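You operate a simulated robot arm through the tools that you are given. There is no shell and no other tool. Be economical: measure what you need, move in short steps, check, and stop when the job is done.

Carry out the task below with a simulated robot arm. There is one attempt and no reset: what you move stays moved.

## Task
Close the black tin and wipe the polish smudge off the bench.
Fine: move the purple sponge into the shoe tray; use the yellow cloth and put it back.
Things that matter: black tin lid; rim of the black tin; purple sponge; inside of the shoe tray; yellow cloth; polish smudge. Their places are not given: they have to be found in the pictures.

The check looks at the end state, three seconds after you hand in, the way a careful person would. Anything else that was tipped, shoved, dropped, spilled or broken makes it a failure. Flat cloth is picked up by pressing the open fingertips on it (5 to 10 N) and closing them slowly along it; thin cloth reads only 2 to 8 mm in the jaws.

## Robot
A 6-joint arm with a two-finger parallel gripper, fixed in place. Base frame: the origin is at the foot of the arm, x ahead of it, y to its left, z up; the work surface is at about z = 0. Lengths are in cm, angles in degrees, forces in N, time in s.
With the tool pointing down near the work surface it reaches from about 18 to 46 cm from the base axis. Its first joint turns from -70.0 to 70.0 degrees. Payload 1.9 kg.
The tool frame sits at the grasp point between the pads (the TCP): z along the fingers, y along the line on which they close. The tips reach 2.3 cm beyond it. The gripper opens to 9.4 cm. The fingers are 3.8 cm wide and 1 cm thick; the gripper's body (5.4 by 9.6 cm) begins 3.9 cm behind the TCP.
Orientation is told as [roll, pitch, yaw] about the base's x, y, z axes, in that order, counted from this pose: with the fingers straight down and closing along the base's y, the tool's x points along the base's -x, its y along +y and its z along -z.

## Interface
- The arm moves only by the tool servo_tool. Its argument "deltas" is a list of rows, each an object of numbers (a shift or turn left out is 0, a gripper value left out holds the last): "dx", "dy", "dz": the shift along the base's x, y, z in cm; "wx", "wy", "wz": the turn, a rotation vector about the base's x, y, z in degrees; "jaw": the opening in per cent of the stroke, from 0 (shut) to 100 (fully open). In form: [{"dx": .., "dy": .., "dz": .., "wx": .., "wy": .., "wz": .., "jaw": ..}, ...]. A call has 1 to 20 rows; each row shifts and turns the commanded pose from where the row before left it. A row lasts 0.2 s, in which the tool goes at most 5 cm and 8.6 degrees; a call with a longer step from one row to the next is refused whole, and so is a gripper value outside its range. A pose out of reach is approached as far as the arm can. The call stops where the force on the tool passes 40 N (or 10 N more than at its start, if that is more) or the arm is blocked; 0.2 s more then pass. Each finger travels about 10.8 cm/s and halts on what it meets, pressing with about 37 N; the grip force reading is that of the motor and also rises with nothing between the fingers. The clock runs only during rows and for 0.2 s after the last one: add rows that do not move to give the fingers time. The reply holds the time, the measured pose of the TCP, the force on the tool along the base axes, the opening and the grip force, in the units named above and with some noise, and new pictures: "views" is both (left out), scene, wrist or none.
- Cameras (640 x 400 px; columns grow to the right, rows downward): "scene" is fixed at [2.91, 29.5, 42.82]; the picture's right is [-0.95, -0.31, 0.00], its down [-0.16, 0.49, -0.85] and it looks along [0.27, -0.81, -0.52] (base axes); focal length 284 px, centre (320, 200). "wrist" rides on the gripper at [-3.9, 0, -4.4] in the tool frame; the picture's right is [0.00, -1.00, 0.00], its down [0.97, 0.00, -0.24] and it looks along [0.24, 0.00, 0.97] (tool axes); focal length 218 px, centre (320, 200).
- probe_pixels(camera, pixels): for up to 12 pixels [column, row] of the newest picture of that camera ("zoom" is the newest enlarged one), the place [x, y, z] in the base frame of the surface seen there, good to about 0.2 cm. No time passes.
- enlarge(camera, box): a new picture of the part [left, top, right, bottom] of that camera's present view, enlarged. No time passes.
- sign_off(): hands the job in; it is judged then, once.

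Keep the steps short. Do not move on a guess: measure, check each grasp and each placing, and mend mistakes. In all there are 80 turns and 120 pictures (those below and enlarged ones count). Leave the gripper open and the arm clear of the work at the hand-in unless told otherwise, and finish with a single line.

The tools are called after ">>>" as name(argument=value, ...) on one line, values as JSON. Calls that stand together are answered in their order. servo_tool: Moves the arm, as the interface text tells. Its arguments: {"type":"object","properties":{"deltas":{"type":"array","items":{"type":"object","properties":{"dx":{"type":"number"},"dy":{"type":"number"},"dz":{"type":"number"},"wx":{"type":"number"},"wy":{"type":"number"},"wz":{"type":"number"},"jaw":{"type":"number"}}}},"views":{"type":"string","enum":["both","scene","wrist","none"]}},"required":["deltas"]} The other tools are called the same way: probe_pixels (camera, pixels) gives the place of the surface under pixels of a picture; enlarge (camera, box) takes an enlarged picture of a part of a camera's view; sign_off () hands the job in.

At the start:

```text
time_s: 0.0
tcp_pos: [24.54, -7.85, 29.92]
tcp_rot: [0.0, 0.0, 0.1]
wrist_force: [-0.1, 1.1, -0.2]
gripper_width: 9.4
grasp_force: 0.1
```

scene: 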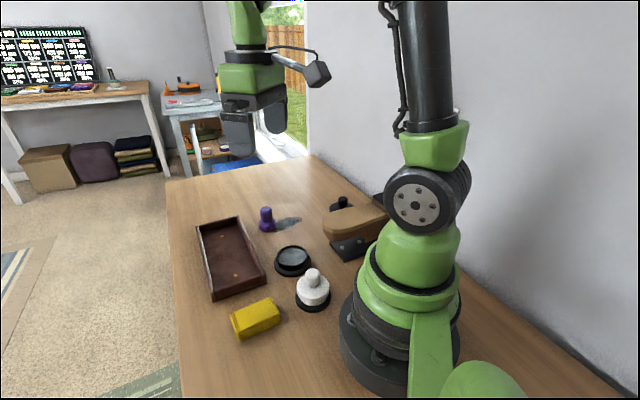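
wrist: 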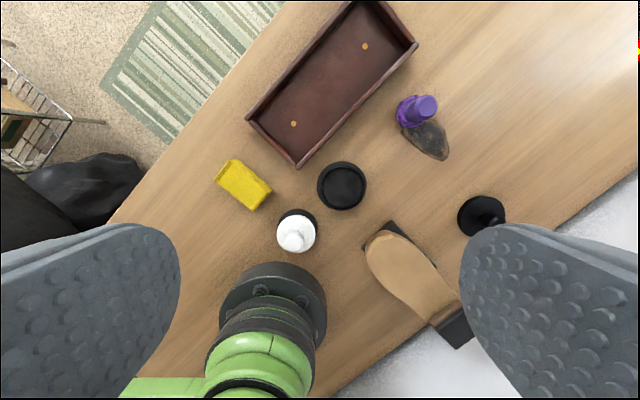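

I see a tray, a purple thing, an open black tin, a white knobbed object, a yellow cloth, a brush and a black knobbed disc. I'll enlarge both views to tell them apart.

>>> enlarge(camera="scene", box=[180, 170, 400, 350])

>>> enlarge(camera="wrist", box=[200, 70, 520, 270])

>>> probe_pixels(camera="wrist", pixels=[[342, 186], [342, 165], [425, 105], [432, 145], [482, 212], [487, 205], [295, 235], [243, 185], [295, 123], [365, 46], [300, 162], [405, 260]])

```text
2.22 times, centred on (290, 260) of scene
```

zoom: 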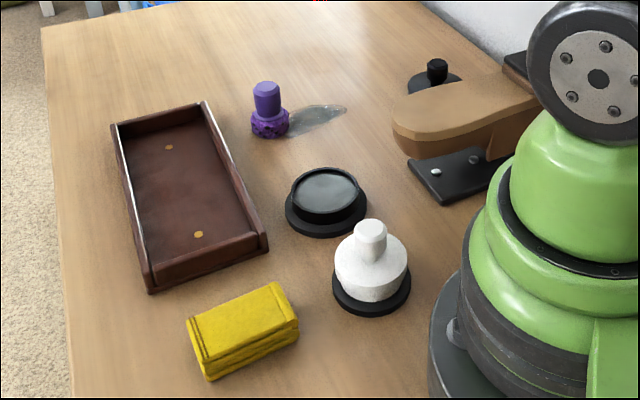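

```text
2.00 times, centred on (360, 170) of wrist
```

zoom: 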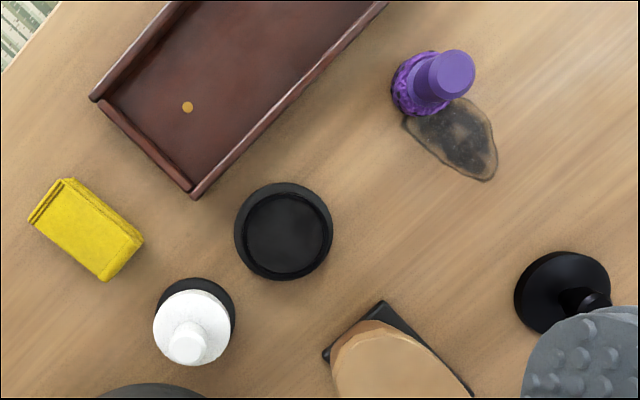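

```text
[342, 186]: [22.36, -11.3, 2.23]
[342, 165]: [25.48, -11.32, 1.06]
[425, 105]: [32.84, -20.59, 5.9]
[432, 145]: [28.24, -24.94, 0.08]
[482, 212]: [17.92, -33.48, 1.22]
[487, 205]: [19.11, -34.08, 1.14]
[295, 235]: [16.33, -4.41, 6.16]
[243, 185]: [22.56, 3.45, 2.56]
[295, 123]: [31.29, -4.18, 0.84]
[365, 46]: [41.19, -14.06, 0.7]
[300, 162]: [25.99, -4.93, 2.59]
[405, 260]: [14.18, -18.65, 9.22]
```

The black lid with a knob stands at about (18,-34), and the purple sponge sits on the edge of the smudge. Next I'll probe the sponge, lid, cloth and smudge in detail.

>>> probe_pixels(camera="zoom", pixels=[[456, 70], [470, 68], [445, 65], [400, 95], [415, 112], [440, 100], [408, 125], [488, 178], [495, 140], [465, 100], [430, 150], [460, 172]])

>>> enlarge(camera="scene", box=[240, 190, 400, 290])

```text
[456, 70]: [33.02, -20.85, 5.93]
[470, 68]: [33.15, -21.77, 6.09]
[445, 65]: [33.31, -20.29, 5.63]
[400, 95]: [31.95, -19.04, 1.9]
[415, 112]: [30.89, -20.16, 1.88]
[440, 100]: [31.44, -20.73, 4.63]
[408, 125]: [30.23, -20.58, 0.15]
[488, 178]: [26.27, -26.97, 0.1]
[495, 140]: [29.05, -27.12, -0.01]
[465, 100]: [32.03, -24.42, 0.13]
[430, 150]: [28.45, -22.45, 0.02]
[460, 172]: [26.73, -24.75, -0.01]
```

```text
4.00 times, centred on (320, 240) of scene
```

zoom: 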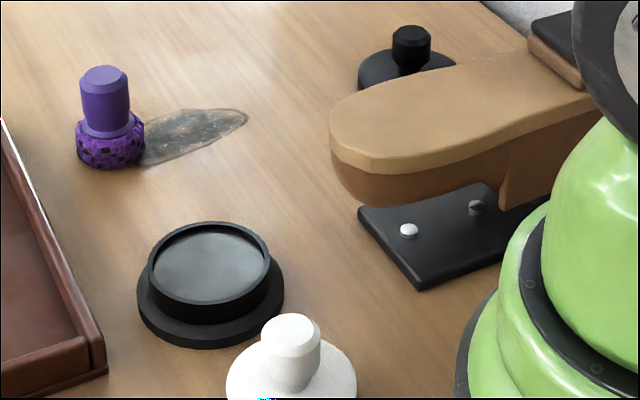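

Sponge handle axis is about (32.6,-20.9), top z about 6. I'm moving above it to check.

>>> servo_tool(deltas=[{"dx": 1.6, "dy": -2.6, "dz": -3, "jaw": 100}, {"dx": 1.6, "dy": -2.6, "dz": -3}, {"dx": 1.6, "dy": -2.6, "dz": -3}, {"dx": 1.6, "dy": -2.6, "dz": -3}, {"dx": 1.6, "dy": -2.6, "dz": -3}, {}])

```text
time_s: 1.4
tcp_pos: [32.29, -20.61, 14.83]
tcp_rot: [0.1, 0.1, -0.1]
wrist_force: [-0.2, -0.2, 0.8]
gripper_width: 9.38
grasp_force: 0.1
```

scene: 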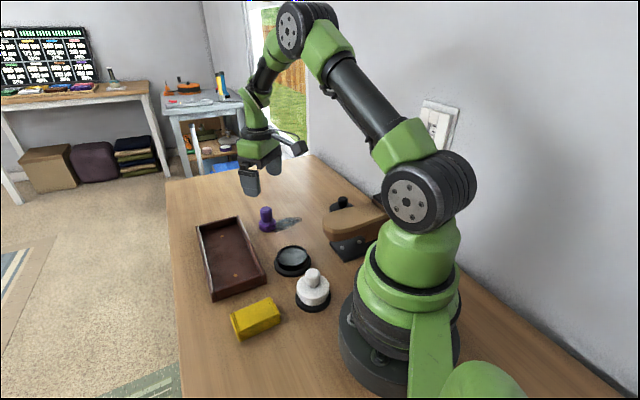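
wrist: 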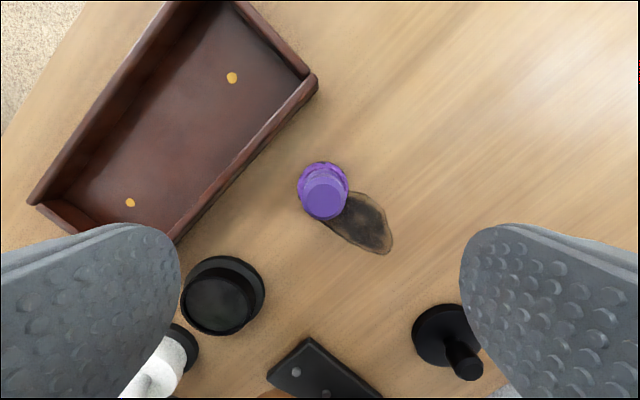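

The view is centred on the sponge. I'll probe the sponge handle, tray walls, lid and tin here.

>>> probe_pixels(camera="wrist", pixels=[[324, 201], [310, 200], [338, 200], [324, 215], [324, 185], [240, 160], [280, 115], [215, 185], [232, 78], [130, 203], [465, 362], [435, 325]])

>>> probe_pixels(camera="scene", pixels=[[343, 200], [343, 208], [292, 256], [312, 275], [255, 318], [279, 222], [266, 212], [290, 219], [298, 219]])

```text
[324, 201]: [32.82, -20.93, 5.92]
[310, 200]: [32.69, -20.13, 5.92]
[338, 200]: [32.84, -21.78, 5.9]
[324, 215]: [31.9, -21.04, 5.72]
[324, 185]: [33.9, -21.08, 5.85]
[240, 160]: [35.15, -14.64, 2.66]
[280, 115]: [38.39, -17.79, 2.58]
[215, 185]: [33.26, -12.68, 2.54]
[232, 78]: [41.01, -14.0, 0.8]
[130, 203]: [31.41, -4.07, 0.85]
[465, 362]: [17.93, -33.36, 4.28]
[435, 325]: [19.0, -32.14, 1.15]
```

```text
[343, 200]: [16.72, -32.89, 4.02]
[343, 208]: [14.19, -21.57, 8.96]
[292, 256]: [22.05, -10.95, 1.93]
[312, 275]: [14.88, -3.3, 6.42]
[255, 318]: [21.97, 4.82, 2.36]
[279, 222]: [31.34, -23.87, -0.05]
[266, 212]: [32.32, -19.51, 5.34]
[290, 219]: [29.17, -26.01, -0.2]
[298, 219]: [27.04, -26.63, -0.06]
```

The handle centre is (32.85,-20.95), diameter about 2.2. I'll part-close the jaw to 60% so the finger stays clear of the tray wall, descend to z 4.6 and grip.

>>> servo_tool(deltas=[{"dx": 0.55, "dy": -0.35, "jaw": 60}, {"dz": -4}, {"dz": -3}, {"dz": -2}, {"dz": -1.2}, {}, {"jaw": 15}, {}, {"jaw": 5}, {}, {}])

```text
time_s: 3.8
tcp_pos: [32.84, -21.18, 4.69]
tcp_rot: [0.0, 0.0, 0.0]
wrist_force: [-0.1, -0.3, 0.0]
gripper_width: 2.77
grasp_force: 37.1
```

scene: 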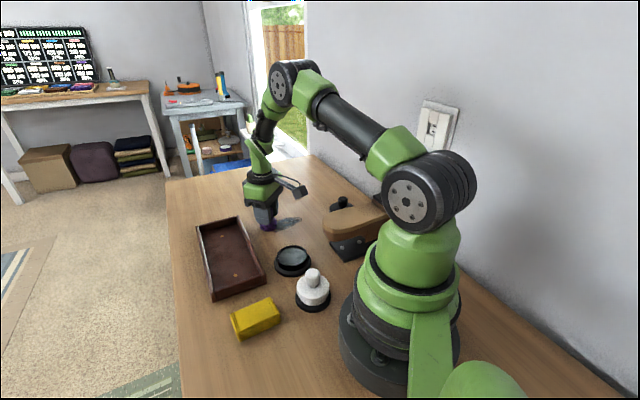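
wrist: 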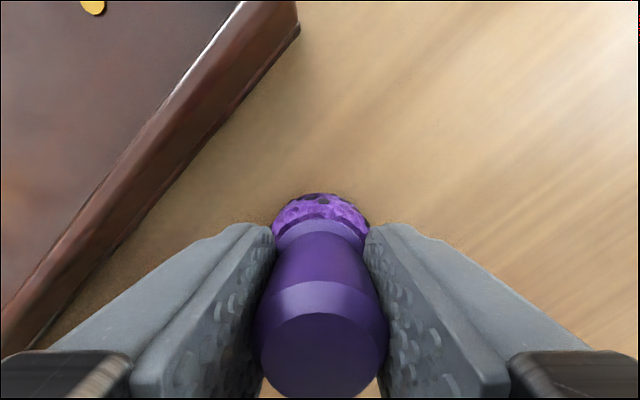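

Gripped at 2.77 cm. The tray centre is about (36.2,-9.1) with its floor at 0.8. I'll lift, carry the sponge over the centre and lower it to just above the floor.

>>> servo_tool(deltas=[{"dz": 2}, {"dz": 4}, {"dx": 0.7, "dy": 3}, {"dx": 0.9, "dy": 3}, {"dx": 0.9, "dy": 3}, {"dx": 0.9, "dy": 3}, {}, {"dz": -2}, {"dz": -1.7}, {}])

```text
time_s: 6.0
tcp_pos: [36.41, -9.1, 6.84]
tcp_rot: [-0.1, -0.1, 0.0]
wrist_force: [-0.1, 0.1, 0.0]
gripper_width: 2.73
grasp_force: 36.8
```

scene: 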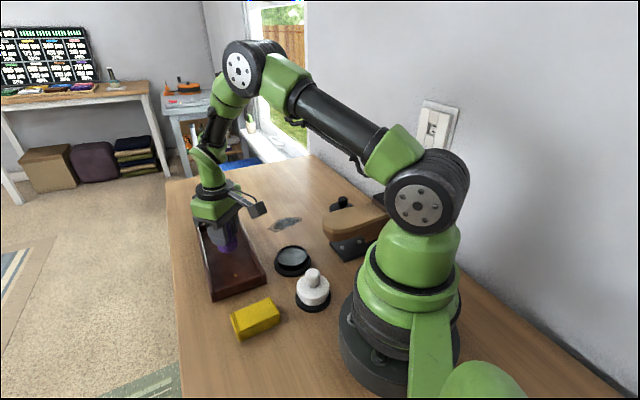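
wrist: 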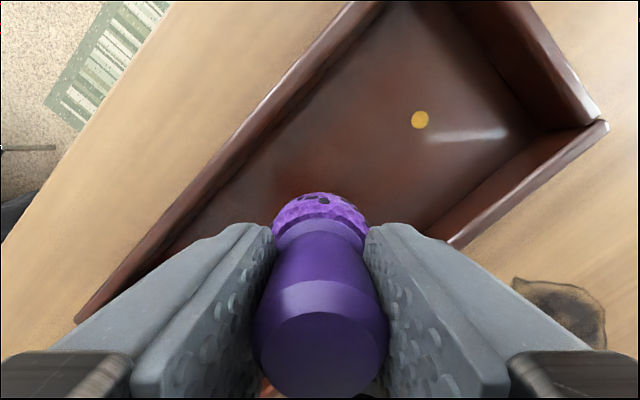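

The sponge is over the tray middle. I'm lowering it to the floor and reading the force.

>>> servo_tool(deltas=[{"dz": -0.7}, {"dz": -0.3}, {"dz": -0.2}, {"dz": -0.1}, {}], views="none")

```text
time_s: 7.2
tcp_pos: [36.26, -9.1, 5.61]
tcp_rot: [0.0, 0.0, 0.0]
wrist_force: [-0.6, 0.4, -0.1]
gripper_width: 2.74
grasp_force: 37.0
```

No contact yet, so I'm lowering by smaller steps.

>>> servo_tool(deltas=[{"dz": -0.1}, {"dz": -0.1}, {}], views="none")

```text
time_s: 8.0
tcp_pos: [36.2, -9.11, 5.39]
tcp_rot: [0.0, 0.0, 0.0]
wrist_force: [-0.6, -0.5, 0.0]
gripper_width: 2.76
grasp_force: 36.9
```

>>> servo_tool(deltas=[{"dz": -0.1}, {"dz": -0.1}, {}], views="scene")

```text
time_s: 8.8
tcp_pos: [36.34, -9.09, 5.1]
tcp_rot: [0.0, 0.0, -0.1]
wrist_force: [-0.3, 0.2, -0.4]
gripper_width: 2.74
grasp_force: 36.7
```

scene: 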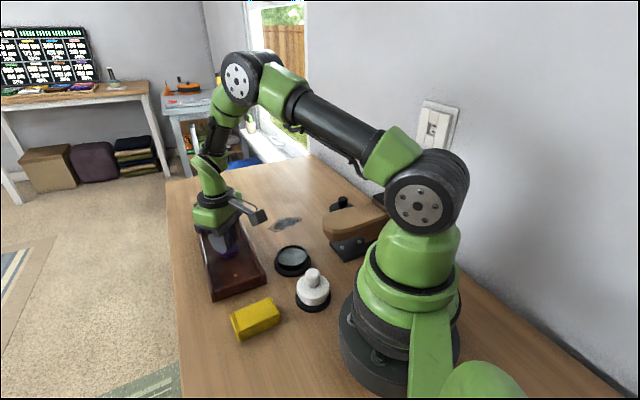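

>>> servo_tool(deltas=[{"dz": -0.1}, {"dz": -0.1}, {}], views="none")

>>> enlarge(camera="scene", box=[170, 180, 300, 310])

```text
time_s: 9.6
tcp_pos: [36.43, -9.06, 5.25]
tcp_rot: [-0.1, -0.1, 0.0]
wrist_force: [-6.6, -0.4, 28.1]
gripper_width: 2.74
grasp_force: 36.7
```

```text
3.08 times, centred on (235, 245) of scene
```

zoom: 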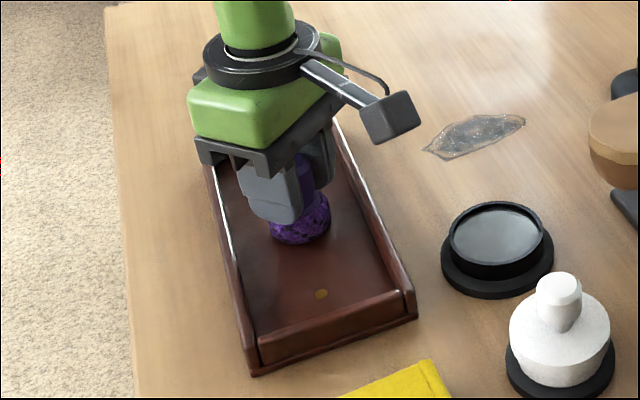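

Contact at 28 N, so the sponge is on the floor. I'll ease up 0.15, open to 50% and rise.

>>> servo_tool(deltas=[{"dz": 0.15}, {"jaw": 42}, {"jaw": 48}, {}, {"dz": 2}, {"dz": 4}, {"dz": 4}, {}])

```text
time_s: 11.4
tcp_pos: [36.27, -9.16, 15.24]
tcp_rot: [0.0, 0.0, 0.0]
wrist_force: [-0.4, -0.9, 0.3]
gripper_width: 4.49
grasp_force: 0.0
```

scene: 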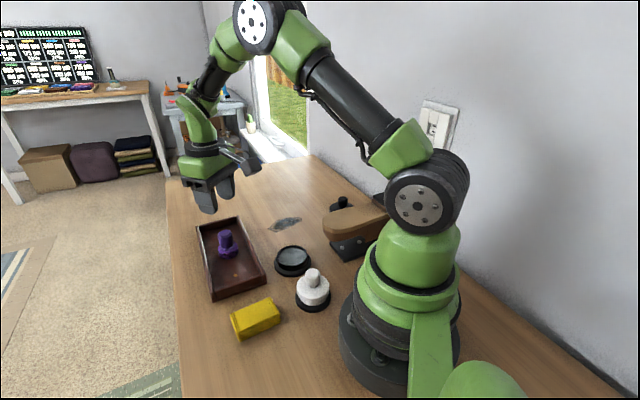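
wrist: 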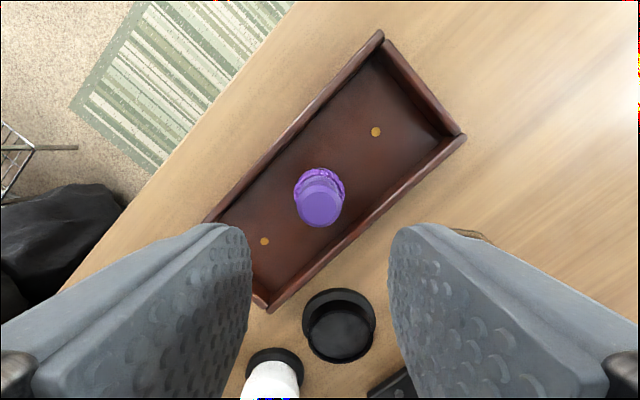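

The sponge stands upright in the tray. Now I'll move above the yellow cloth at about (22.3,4).

>>> servo_tool(deltas=[{"dx": -3.5, "dy": 3.25, "jaw": 100}, {"dx": -3.5, "dy": 3.25}, {"dx": -3.5, "dy": 3.25}, {"dx": -3.5, "dy": 3.25}, {}])

```text
time_s: 12.6
tcp_pos: [22.4, 4.08, 15.45]
tcp_rot: [0.0, 0.0, 0.0]
wrist_force: [0.0, 0.0, 0.4]
gripper_width: 9.41
grasp_force: 0.0
```

scene: 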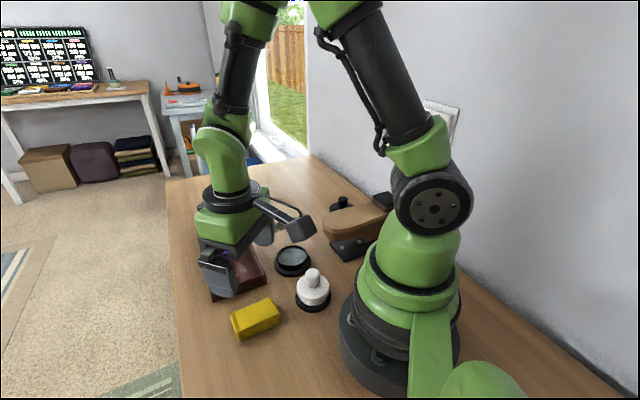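
wrist: 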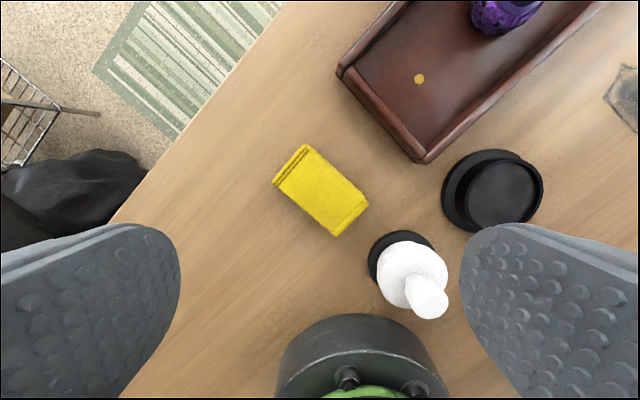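

>>> enlarge(camera="wrist", box=[240, 130, 400, 250])

>>> probe_pixels(camera="wrist", pixels=[[307, 148], [276, 181], [334, 232], [366, 202], [320, 190], [272, 183], [336, 237], [305, 205], [300, 212], [350, 217], [340, 175], [351, 222]])

```text
3.33 times, centred on (320, 190) of wrist
```

zoom: 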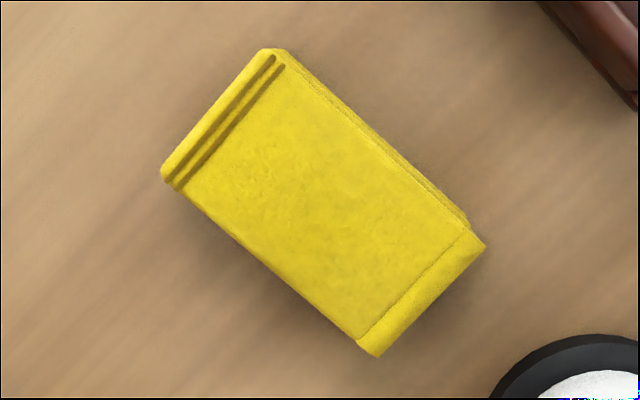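

```text
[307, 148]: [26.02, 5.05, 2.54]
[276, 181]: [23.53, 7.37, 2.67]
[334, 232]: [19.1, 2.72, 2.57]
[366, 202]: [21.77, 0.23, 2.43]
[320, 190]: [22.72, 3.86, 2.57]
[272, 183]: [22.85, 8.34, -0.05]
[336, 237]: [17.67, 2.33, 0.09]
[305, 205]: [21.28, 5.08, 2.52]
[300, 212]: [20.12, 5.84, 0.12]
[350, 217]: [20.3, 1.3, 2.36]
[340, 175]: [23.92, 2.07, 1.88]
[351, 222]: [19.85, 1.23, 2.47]
```

The cloth block is about 6.4x3.5x2.5, centred at (22.6,3.85), with its long axis at 47°. I'll turn the tool 46° so it closes across the narrow side, and go down partway.

>>> servo_tool(deltas=[{"wz": 7.7, "dx": 0.2, "dy": -0.2}, {"wz": 7.7}, {"wz": 7.7}, {"wz": 7.7}, {"wz": 7.7}, {"wz": 7.5, "jaw": 68}, {"dz": -3}, {"dz": -2}, {}])

```text
time_s: 14.6
tcp_pos: [22.61, 3.62, 10.02]
tcp_rot: [0.1, -0.1, 46.0]
wrist_force: [1.1, -0.2, 0.8]
gripper_width: 6.38
grasp_force: 0.1
```

scene: 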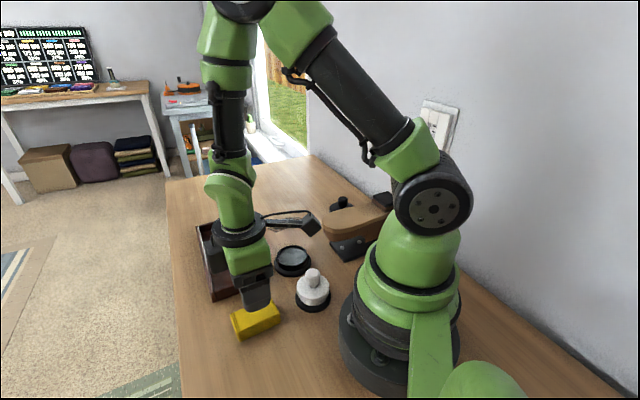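
wrist: 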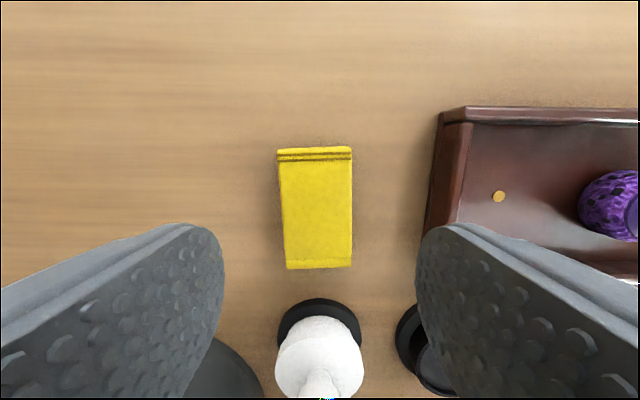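

Aligned, and the cloth is centred between the fingers. I'll descend to z 3.0 and close slowly.

>>> servo_tool(deltas=[{"dz": -3}, {"dz": -2.5}, {"dz": -1.5}, {}, {"jaw": 50}, {"jaw": 40}, {"jaw": 35}, {"jaw": 30}, {"jaw": 25}, {}])

```text
time_s: 16.8
tcp_pos: [22.62, 3.64, 3.27]
tcp_rot: [0.0, -0.1, 46.0]
wrist_force: [-0.6, -0.5, 0.2]
gripper_width: 4.27
grasp_force: 37.0
```

scene: 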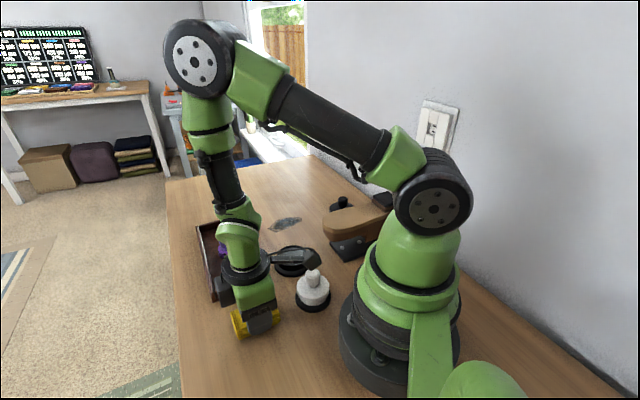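
wrist: 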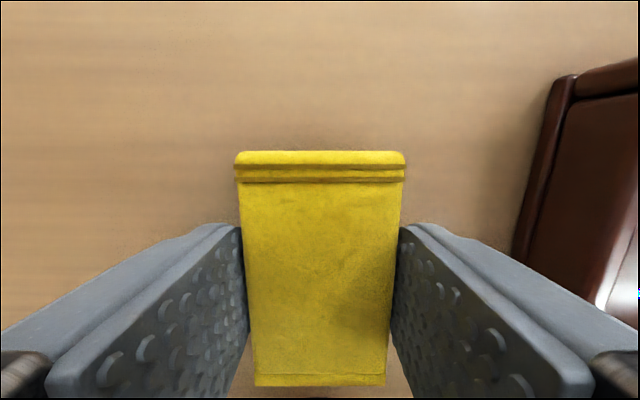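

The cloth is held at 4.27 cm, picked at pose (22.62,3.64,3.27). I'll lift and carry it above the smudge.

>>> servo_tool(deltas=[{"dz": 2}, {"dz": 4}, {"dz": 4}, {"dx": 0.8, "dy": -3.4}, {"dx": 0.8, "dy": -3.4}, {"dx": 0.8, "dy": -3.4}, {"dx": 0.8, "dy": -3.4}, {"dx": 0.8, "dy": -3.4}, {"dx": 0.9, "dy": -3.5}, {"dx": 0.9, "dy": -3.5}, {"dx": 0.9, "dy": -3.5}, {}])

```text
time_s: 19.4
tcp_pos: [29.26, -23.85, 13.29]
tcp_rot: [0.0, 0.1, 46.0]
wrist_force: [-0.2, 0.0, 0.4]
gripper_width: 4.24
grasp_force: 37.5
```

scene: 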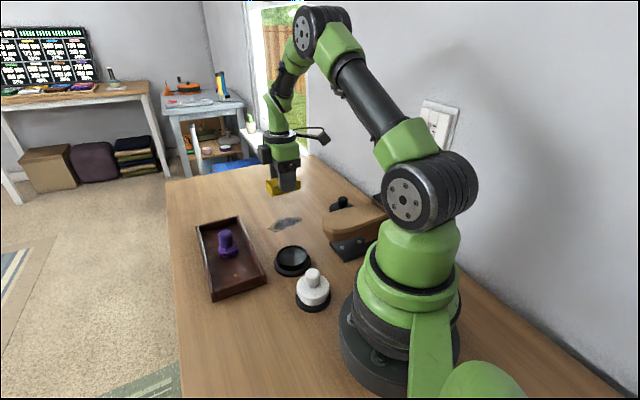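
wrist: 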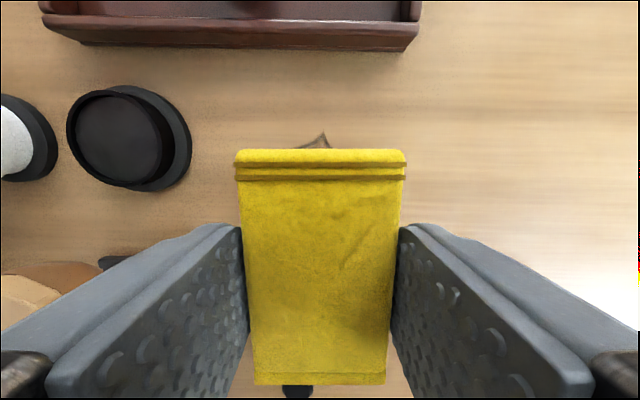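

The cloth hovers over the smudge. I'll look at the smudge's extents in the scene view.

>>> enlarge(camera="scene", box=[250, 195, 330, 245])

>>> probe_pixels(camera="scene", pixels=[[268, 228], [272, 231], [302, 219], [297, 216], [280, 219], [290, 225], [275, 222]])

```text
8.00 times, centred on (290, 220) of scene
```

zoom: 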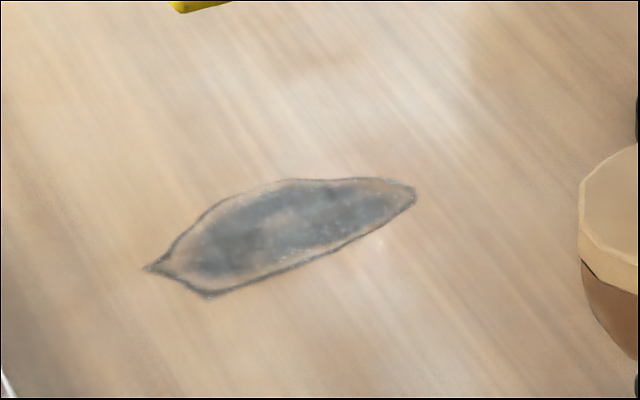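

```text
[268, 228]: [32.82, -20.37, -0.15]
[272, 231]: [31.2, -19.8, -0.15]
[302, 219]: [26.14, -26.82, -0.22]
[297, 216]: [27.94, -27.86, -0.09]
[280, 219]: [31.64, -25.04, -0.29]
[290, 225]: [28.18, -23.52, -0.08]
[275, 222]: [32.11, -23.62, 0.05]
```

The smudge runs from (32.4,-20.4) to (26.3,-27.2), about 4 wide. Before wiping, I'll check clearance to the brush tip and lid.

>>> probe_pixels(camera="scene", pixels=[[325, 217], [324, 228], [332, 210], [345, 230], [335, 245], [340, 200], [331, 206]])

>>> probe_pixels(camera="wrist", pixels=[[50, 275], [70, 290], [112, 262], [300, 392], [320, 140], [185, 140]])

```text
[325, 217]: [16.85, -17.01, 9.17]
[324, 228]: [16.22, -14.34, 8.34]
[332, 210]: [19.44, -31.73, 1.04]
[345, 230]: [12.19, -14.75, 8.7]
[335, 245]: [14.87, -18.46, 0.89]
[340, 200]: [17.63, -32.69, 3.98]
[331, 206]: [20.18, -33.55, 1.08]
```

```text
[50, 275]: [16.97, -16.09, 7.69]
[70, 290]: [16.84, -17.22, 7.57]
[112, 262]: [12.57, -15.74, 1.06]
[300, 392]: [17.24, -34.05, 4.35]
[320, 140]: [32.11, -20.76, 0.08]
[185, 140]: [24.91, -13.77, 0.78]
```

All clear. I'm lowering the cloth onto the smudge until it presses lightly.

>>> servo_tool(deltas=[{"dz": -4}, {"dz": -4}, {"dz": -1.6}, {"dz": -0.2}, {"dz": -0.2}, {}], views="none")

```text
time_s: 20.8
tcp_pos: [29.18, -23.9, 3.32]
tcp_rot: [0.0, 0.0, 46.0]
wrist_force: [-0.7, 0.3, -0.6]
gripper_width: 4.27
grasp_force: 36.7
```

>>> servo_tool(deltas=[{"dz": -0.1}, {"dz": -0.05}, {}], views="none")

```text
time_s: 21.4
tcp_pos: [29.3, -23.93, 3.3]
tcp_rot: [0.0, 0.1, 45.8]
wrist_force: [-2.8, 1.0, 8.1]
gripper_width: 4.26
grasp_force: 37.2
stopped in row 3: the force on the tool passed its limit (the readings are from after the stop); the commanded pose is now the measured one
```

Pressing at 8 N. Wiping along the smudge's long axis in short steps.

>>> servo_tool(deltas=[{"dx": 0.5, "dy": 0.53}, {"dx": 0.7, "dy": 0.73}, {"dx": 0.7, "dy": 0.73}, {"dx": 0.4, "dy": 0.43}, {"dx": -0.7, "dy": -0.73}, {"dx": -0.7, "dy": -0.73}, {"dx": -0.7, "dy": -0.73}, {"dx": -0.7, "dy": -0.73}, {"dx": -0.7, "dy": -0.73}, {"dx": -0.7, "dy": -0.73}, {"dx": -0.4, "dy": -0.43}, {}], views="scene")

```text
time_s: 24.0
tcp_pos: [26.89, -26.28, 3.21]
tcp_rot: [-0.1, 0.0, 46.0]
wrist_force: [1.9, 1.5, 4.1]
gripper_width: 4.24
grasp_force: 37.0
```

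scene: 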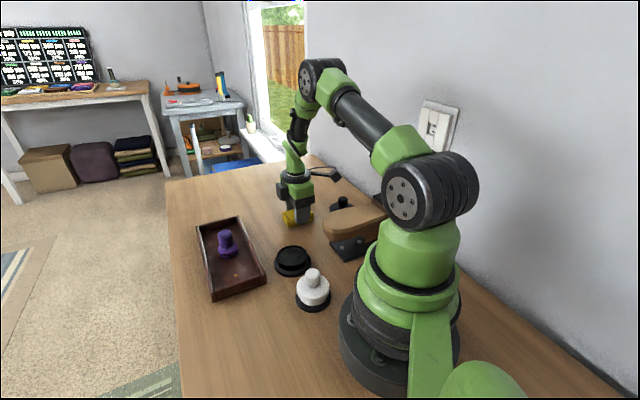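

It's wiping with 4 N. I'll add strokes offset about 1 cm to either side, pressing a touch more.

>>> servo_tool(deltas=[{"dx": -0.7, "dy": 0.7, "dz": -0.05}, {"dx": 0.75, "dy": 0.78}, {"dx": 0.75, "dy": 0.78}, {"dx": 0.75, "dy": 0.78}, {"dx": 0.75, "dy": 0.78}, {"dx": 0.75, "dy": 0.78}, {"dx": 0.75, "dy": 0.78}, {"dx": 0.2, "dy": 0.2}, {"dx": 0.7, "dy": -0.7}, {"dx": 0.7, "dy": -0.7}, {"dx": -0.75, "dy": -0.78}, {"dx": -0.75, "dy": -0.78}, {"dx": -0.75, "dy": -0.78}, {"dx": -0.75, "dy": -0.78}, {"dx": -0.75, "dy": -0.78}, {"dx": -0.75, "dy": -0.78}, {}], views="none")

```text
time_s: 25.9
tcp_pos: [30.88, -20.71, 3.23]
tcp_rot: [0.1, -0.1, 45.7]
wrist_force: [-4.3, 0.9, 9.4]
gripper_width: 4.28
grasp_force: 36.8
stopped in row 9: the force on the tool passed its limit (the readings are from after the stop); the commanded pose is now the measured one
```

It stopped on a force peak at (30.9,-20.7). I'll ease up slightly and continue with the other side.

>>> servo_tool(deltas=[{"dz": 0.05}, {"dx": 0.6, "dy": -0.6}, {"dx": 0.6, "dy": -0.6}, {"dx": 0.3, "dy": -0.3}, {"dx": -0.7, "dy": -0.73}, {"dx": -0.7, "dy": -0.73}, {"dx": -0.7, "dy": -0.73}, {"dx": -0.7, "dy": -0.73}, {"dx": -0.7, "dy": -0.73}, {"dx": -0.7, "dy": -0.73}, {"dx": -0.3, "dy": -0.3}, {}], views="none")

```text
time_s: 28.5
tcp_pos: [27.9, -27.01, 3.16]
tcp_rot: [0.2, 0.0, 45.8]
wrist_force: [1.8, 1.0, 6.4]
gripper_width: 4.25
grasp_force: 37.0
```

Stroke done at about 6 N. I'll lift and look at the bench.

>>> servo_tool(deltas=[{"dz": 2}, {"dz": 4}, {"dz": 4}, {"dx": -1.5, "dy": 4}, {"dx": -1.5, "dy": 4}, {}])

>>> enlarge(camera="scene", box=[240, 180, 360, 255])

```text
time_s: 29.9
tcp_pos: [24.76, -18.72, 13.06]
tcp_rot: [0.1, 0.0, 45.7]
wrist_force: [0.2, -0.3, -0.5]
gripper_width: 4.27
grasp_force: 36.7
```

scene: 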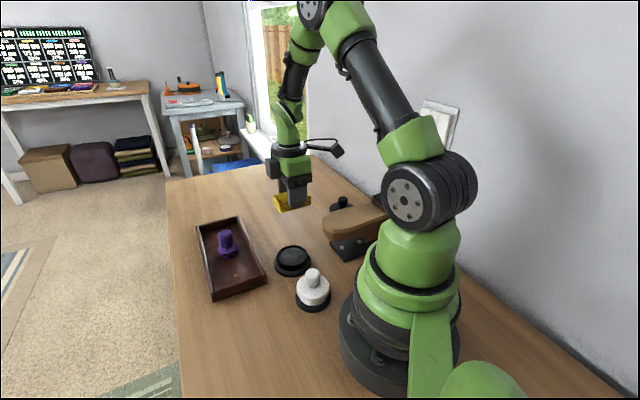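
wrist: 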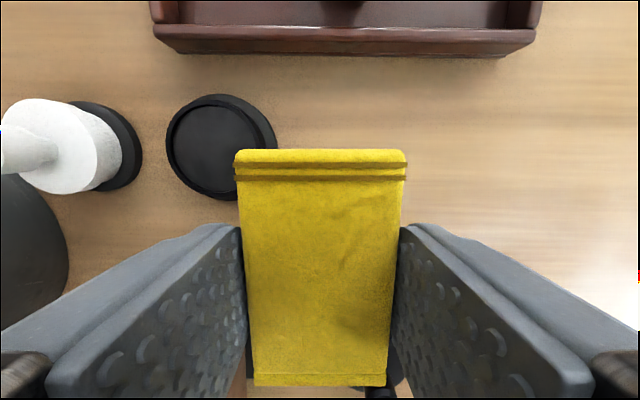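

```text
5.33 times, centred on (300, 218) of scene
```

zoom: 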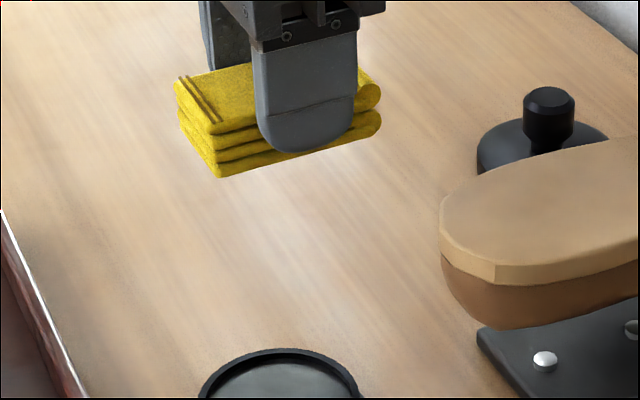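

The bench is clean. I'll carry the cloth back above its original place at (22.62,3.64).

>>> servo_tool(deltas=[{"dx": -0.35, "dy": 3.73, "wz": 0.2}, {"dx": -0.35, "dy": 3.73}, {"dx": -0.35, "dy": 3.73}, {"dx": -0.36, "dy": 3.73}, {"dx": -0.36, "dy": 3.73}, {"dx": -0.36, "dy": 3.73}, {}, {"dz": -4}, {"dz": -3}, {"dz": -1.5}, {}])

```text
time_s: 32.3
tcp_pos: [22.76, 3.38, 4.79]
tcp_rot: [0.1, 0.0, 45.9]
wrist_force: [-0.4, -0.4, 0.2]
gripper_width: 4.26
grasp_force: 37.2
```

scene: 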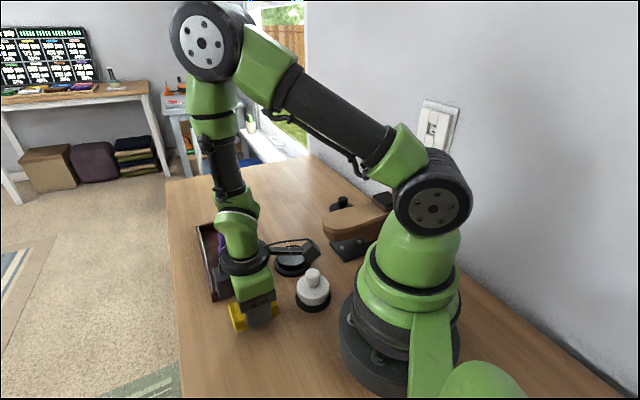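
wrist: 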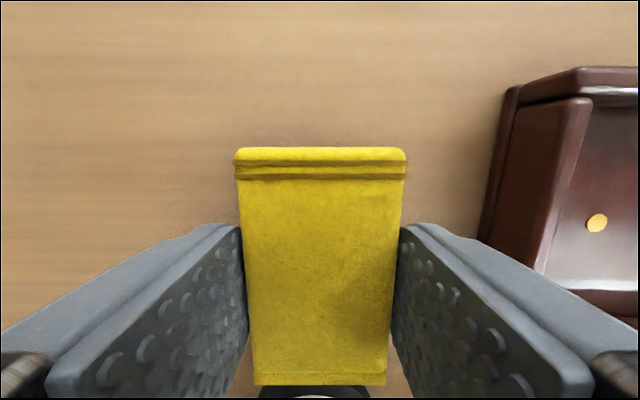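

Lowering to the bench at z about 3.25.

>>> servo_tool(deltas=[{"dz": -1, "dx": -0.1, "dy": 0.2}, {"dz": -0.3}, {"dz": -0.1}, {"dz": -0.1}, {}], views="none")

```text
time_s: 33.5
tcp_pos: [22.63, 3.65, 3.34]
tcp_rot: [0.2, 0.0, 46.1]
wrist_force: [0.0, -0.6, -1.1]
gripper_width: 4.24
grasp_force: 37.1
```

It is within about 1 mm of the bench. I'll release and rise.

>>> servo_tool(deltas=[{"dz": -0.07}, {"jaw": 50}, {"jaw": 60}, {"jaw": 68}, {}, {"dz": 3}, {"dz": 4}, {"dz": 5}, {}])

```text
time_s: 35.5
tcp_pos: [22.87, 3.52, 15.09]
tcp_rot: [0.1, 0.0, 45.9]
wrist_force: [-0.1, -0.1, 0.3]
gripper_width: 6.39
grasp_force: 0.1
```

scene: 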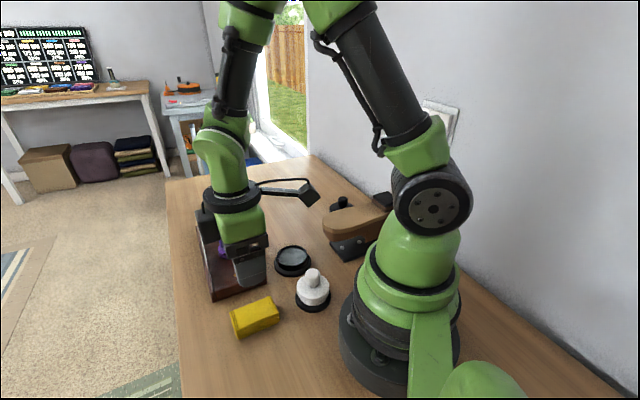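
wrist: 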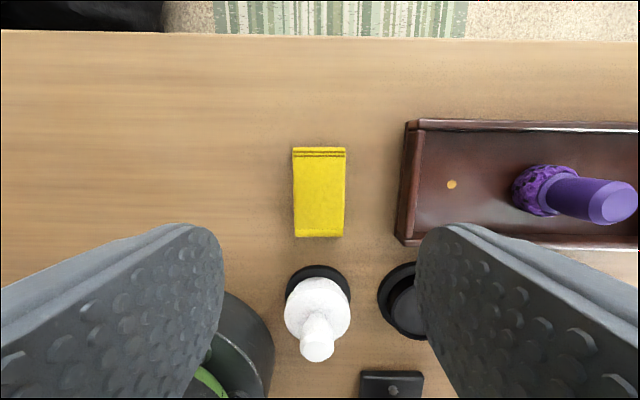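

The cloth is back in its place. Next is the lid, so I'll travel high over to it and turn back to yaw 0.

>>> servo_tool(deltas=[{"dz": 2, "wz": -6}, {"dx": 0.5, "dy": -4.3, "wz": -6}, {"dx": 0.5, "dy": -4.3, "wz": -6}, {"dx": 0.5, "dy": -4.3, "wz": -6}, {"dx": 0, "dy": -4.3, "wz": -6}, {"dx": -1, "dy": -4.3, "wz": -6}, {"dx": -1, "dy": -4.3, "wz": -6}, {"dx": -1.2, "dy": -4.3, "wz": -4}, {"dx": -1.2, "dy": -4.3}, {}])

```text
time_s: 37.7
tcp_pos: [19.77, -30.81, 16.92]
tcp_rot: [0.2, 0.0, -0.2]
wrist_force: [-0.7, -0.2, 0.0]
gripper_width: 6.4
grasp_force: 0.0
```

scene: 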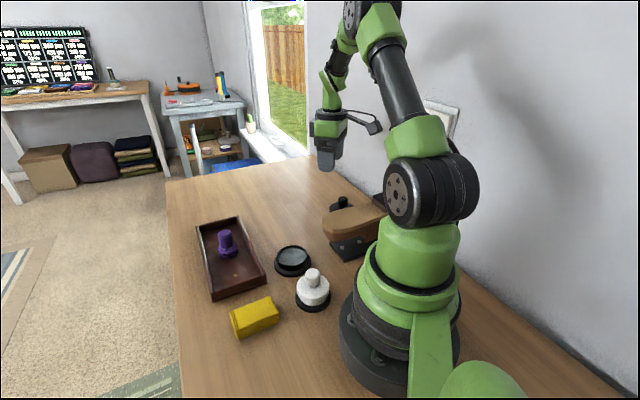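
wrist: 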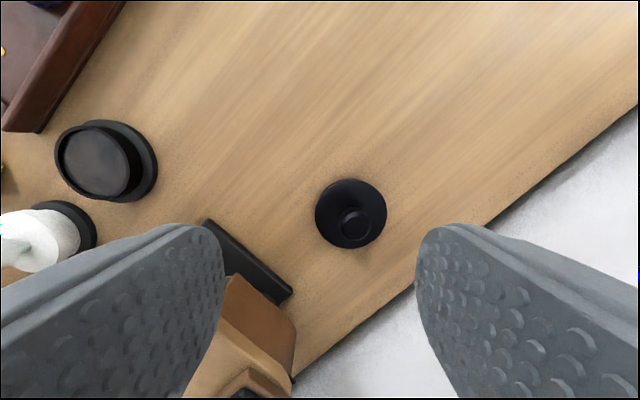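

The lid is at about (350,213) in the wrist view, with the brush at left and the wall at lower right. I'll measure all three.

>>> probe_pixels(camera="wrist", pixels=[[355, 226], [343, 226], [366, 226], [355, 214], [350, 185], [320, 213], [384, 213], [290, 290], [285, 320], [291, 370], [410, 290], [500, 218]])

>>> enlarge(camera="wrist", box=[290, 160, 418, 260])

```text
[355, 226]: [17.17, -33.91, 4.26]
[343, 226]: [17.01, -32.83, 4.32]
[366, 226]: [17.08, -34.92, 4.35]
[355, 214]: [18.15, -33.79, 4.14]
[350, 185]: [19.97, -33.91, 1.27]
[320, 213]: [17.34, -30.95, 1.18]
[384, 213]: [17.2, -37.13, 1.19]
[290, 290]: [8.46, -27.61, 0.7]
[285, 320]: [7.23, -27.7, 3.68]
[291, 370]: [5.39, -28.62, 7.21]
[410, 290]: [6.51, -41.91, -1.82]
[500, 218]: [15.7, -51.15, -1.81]
```

```text
4.00 times, centred on (354, 210) of wrist
```

zoom: 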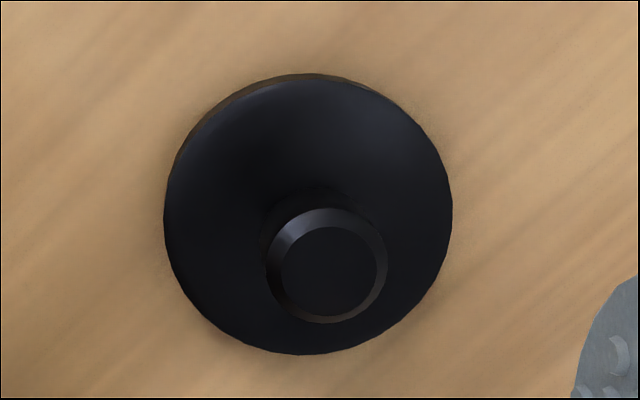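

The lid centre is about (17.1,-33.95) with radius about 3.1. The knob is 2.2 wide with its top at 4.3, and the space around it is free. I'll move over it and descend partway.

>>> servo_tool(deltas=[{"dx": -1.3, "dy": -1.5, "jaw": 55}, {"dx": -1.3, "dy": -1.55}, {"dz": -4}, {"dz": -3}, {}])

```text
time_s: 38.9
tcp_pos: [17.25, -33.8, 10.08]
tcp_rot: [0.2, 0.0, 0.0]
wrist_force: [-0.1, 0.4, 0.5]
gripper_width: 5.17
grasp_force: 0.0
```

scene: 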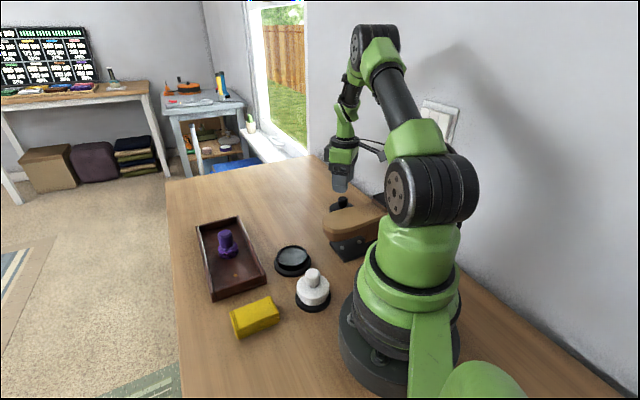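
wrist: 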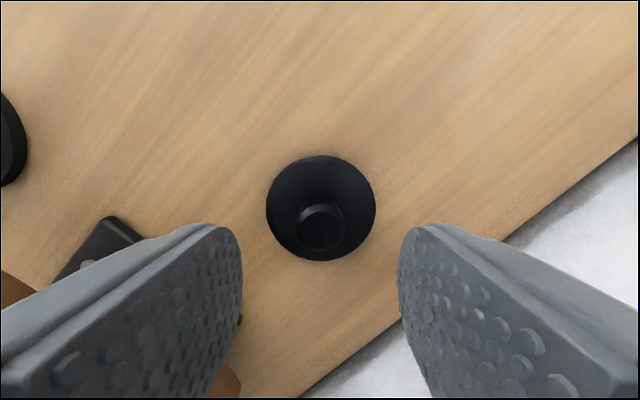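

>>> probe_pixels(camera="wrist", pixels=[[321, 227], [300, 227], [342, 227], [321, 245], [321, 210], [321, 158], [269, 207], [373, 207], [321, 258]])

```text
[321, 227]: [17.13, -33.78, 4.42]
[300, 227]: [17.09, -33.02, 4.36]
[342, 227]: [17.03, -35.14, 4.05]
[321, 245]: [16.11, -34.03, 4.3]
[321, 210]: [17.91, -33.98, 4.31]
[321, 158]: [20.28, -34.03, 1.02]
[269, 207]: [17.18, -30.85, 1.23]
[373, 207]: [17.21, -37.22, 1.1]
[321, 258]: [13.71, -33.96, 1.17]
```

Lid and knob centre is (17.05,-34.0). I'll make a small shift, descend to z 3.8 so the tips stay about 0.3 above the disc, and grip.

>>> servo_tool(deltas=[{"dx": -0.15, "dy": -0.1}, {"dz": -3}, {"dz": -2.3}, {"dz": -0.9}, {}, {"jaw": 35}, {"jaw": 22}, {"jaw": 12}, {"jaw": 8}, {}, {}])

```text
time_s: 41.3
tcp_pos: [17.02, -33.92, 3.92]
tcp_rot: [0.2, 0.0, 0.0]
wrist_force: [-0.8, 0.0, -0.4]
gripper_width: 2.5
grasp_force: 37.2
```

scene: 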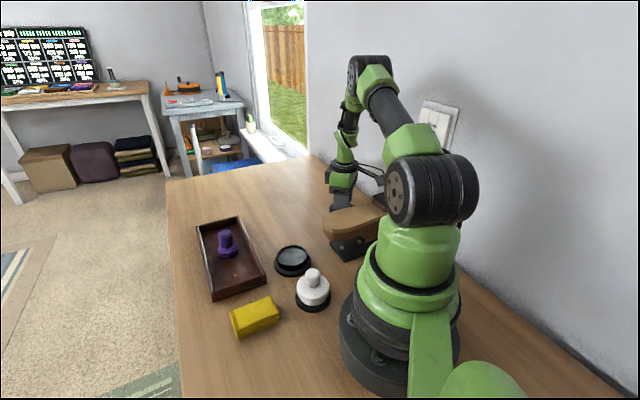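
wrist: 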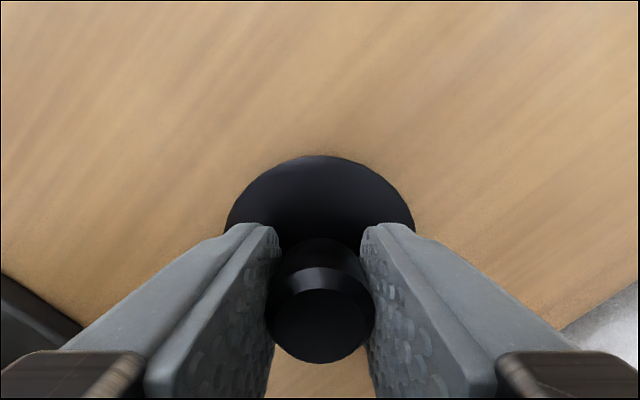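

Lid knob gripped at 2.5 cm. While the arm is out of the way, I'll measure the tin rim in an enlarged scene view.

>>> enlarge(camera="scene", box=[268, 238, 316, 280])

>>> servo_tool(deltas=[{"dz": 1}, {"dz": 3}, {"dz": 4}, {"dz": 4}, {}], views="wrist")

```text
9.52 times, centred on (292, 259) of scene
```

zoom: 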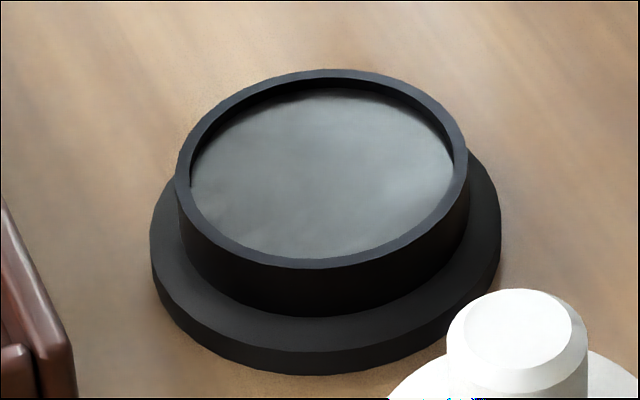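

```text
time_s: 42.5
tcp_pos: [17.02, -33.96, 16.09]
tcp_rot: [0.1, 0.0, -0.2]
wrist_force: [0.4, -0.1, -0.5]
gripper_width: 2.49
grasp_force: 36.7
```

wrist: 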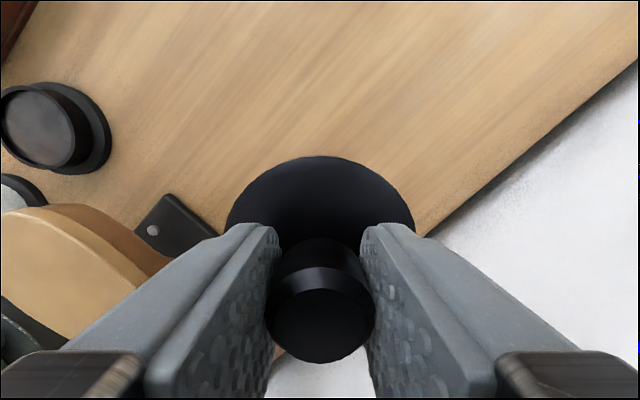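

Lid held. Now probing the rim in the zoom.

>>> probe_pixels(camera="zoom", pixels=[[182, 175], [460, 145], [327, 75], [310, 262], [205, 115], [430, 98], [225, 235], [425, 222], [262, 86], [380, 80], [260, 255], [375, 250]])

>>> probe_pixels(camera="wrist", pixels=[[40, 84], [72, 130], [45, 166], [3, 130], [104, 110], [94, 165], [60, 95], [65, 158], [8, 105], [320, 157], [240, 210], [400, 210]])

```text
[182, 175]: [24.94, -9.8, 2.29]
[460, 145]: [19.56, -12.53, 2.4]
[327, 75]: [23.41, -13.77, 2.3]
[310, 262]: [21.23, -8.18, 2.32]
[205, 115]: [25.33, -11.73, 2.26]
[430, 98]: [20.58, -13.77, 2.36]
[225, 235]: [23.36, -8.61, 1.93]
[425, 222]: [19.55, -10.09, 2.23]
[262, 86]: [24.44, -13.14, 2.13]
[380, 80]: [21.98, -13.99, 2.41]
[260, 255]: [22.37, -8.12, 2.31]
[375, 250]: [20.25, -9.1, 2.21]
```

```text
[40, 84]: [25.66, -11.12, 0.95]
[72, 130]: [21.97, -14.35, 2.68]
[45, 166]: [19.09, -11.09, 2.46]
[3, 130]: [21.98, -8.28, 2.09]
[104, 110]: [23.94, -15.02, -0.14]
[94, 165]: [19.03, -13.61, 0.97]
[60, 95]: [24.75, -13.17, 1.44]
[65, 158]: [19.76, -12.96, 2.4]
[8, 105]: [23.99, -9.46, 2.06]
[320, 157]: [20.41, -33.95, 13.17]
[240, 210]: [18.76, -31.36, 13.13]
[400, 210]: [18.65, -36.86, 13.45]
```

The rim centre averages (22.25,-11.07), z 2.33, radius about 3.0. The lid's radius of about 3.1 fits it. I'll carry the lid over the tin and stop high.

>>> servo_tool(deltas=[{"dx": 1, "dy": 2.6}, {"dx": 1, "dy": 3.4}, {"dx": 1, "dy": 3.4}, {"dx": 1, "dy": 3.4}, {"dx": 0.6, "dy": 3.4}, {"dx": 0.4, "dy": 3.4}, {"dx": 0.25, "dy": 3.3}, {}, {"dz": -4}, {"dz": -3}, {}])

```text
time_s: 44.9
tcp_pos: [22.34, -10.99, 9.01]
tcp_rot: [0.2, 0.0, -0.1]
wrist_force: [0.1, -0.5, -0.8]
gripper_width: 2.49
grasp_force: 36.6
```

scene: 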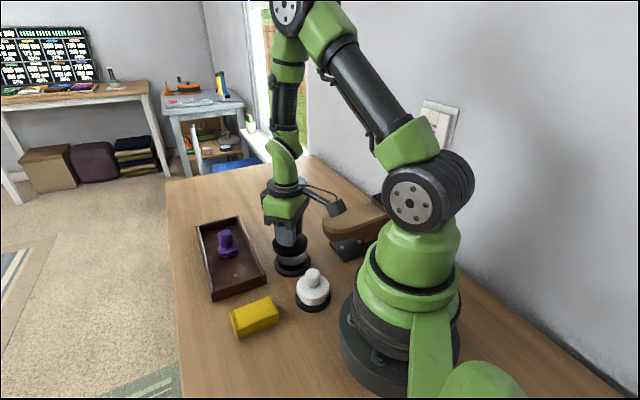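
wrist: 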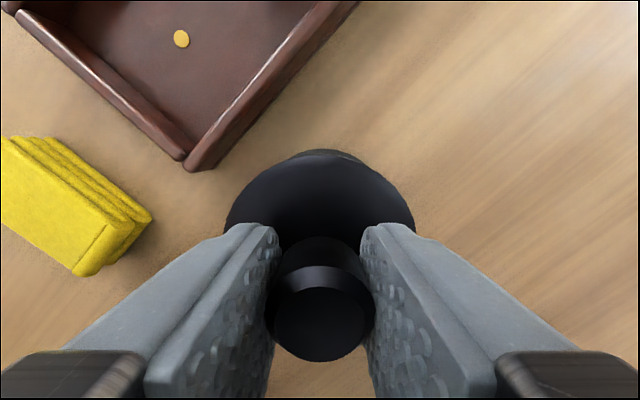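

The lid hovers about 2.5 cm above the rim. I'll check alignment in the zoom.

>>> enlarge(camera="scene", box=[260, 225, 324, 281])

```text
7.14 times, centred on (292, 253) of scene
```

zoom: 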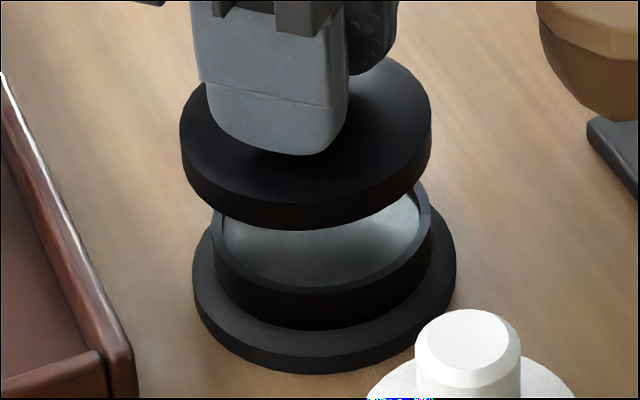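

In the zoom the lid looks shifted slightly left of the rim, by perhaps 0.3 cm. I'll measure both edges.

>>> probe_pixels(camera="zoom", pixels=[[184, 135], [428, 110], [290, 200], [210, 172], [400, 170], [350, 192], [250, 193], [216, 225], [428, 215], [320, 287], [260, 274], [385, 270]])

>>> probe_pixels(camera="wrist", pixels=[[320, 160], [280, 168], [360, 168], [232, 215], [408, 215], [250, 190], [390, 190]])

```text
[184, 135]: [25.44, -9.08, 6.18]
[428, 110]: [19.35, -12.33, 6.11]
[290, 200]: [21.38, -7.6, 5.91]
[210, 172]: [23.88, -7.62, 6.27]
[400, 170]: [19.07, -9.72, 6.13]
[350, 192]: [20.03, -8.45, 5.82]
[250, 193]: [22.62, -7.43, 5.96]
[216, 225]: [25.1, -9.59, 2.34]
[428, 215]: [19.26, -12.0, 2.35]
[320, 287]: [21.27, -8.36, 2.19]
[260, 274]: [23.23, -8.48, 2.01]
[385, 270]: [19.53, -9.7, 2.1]
```

```text
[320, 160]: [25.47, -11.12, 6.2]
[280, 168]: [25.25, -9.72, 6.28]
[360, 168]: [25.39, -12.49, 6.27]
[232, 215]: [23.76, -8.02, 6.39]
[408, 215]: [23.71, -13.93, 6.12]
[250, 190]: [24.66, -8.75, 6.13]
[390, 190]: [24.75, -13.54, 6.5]
```

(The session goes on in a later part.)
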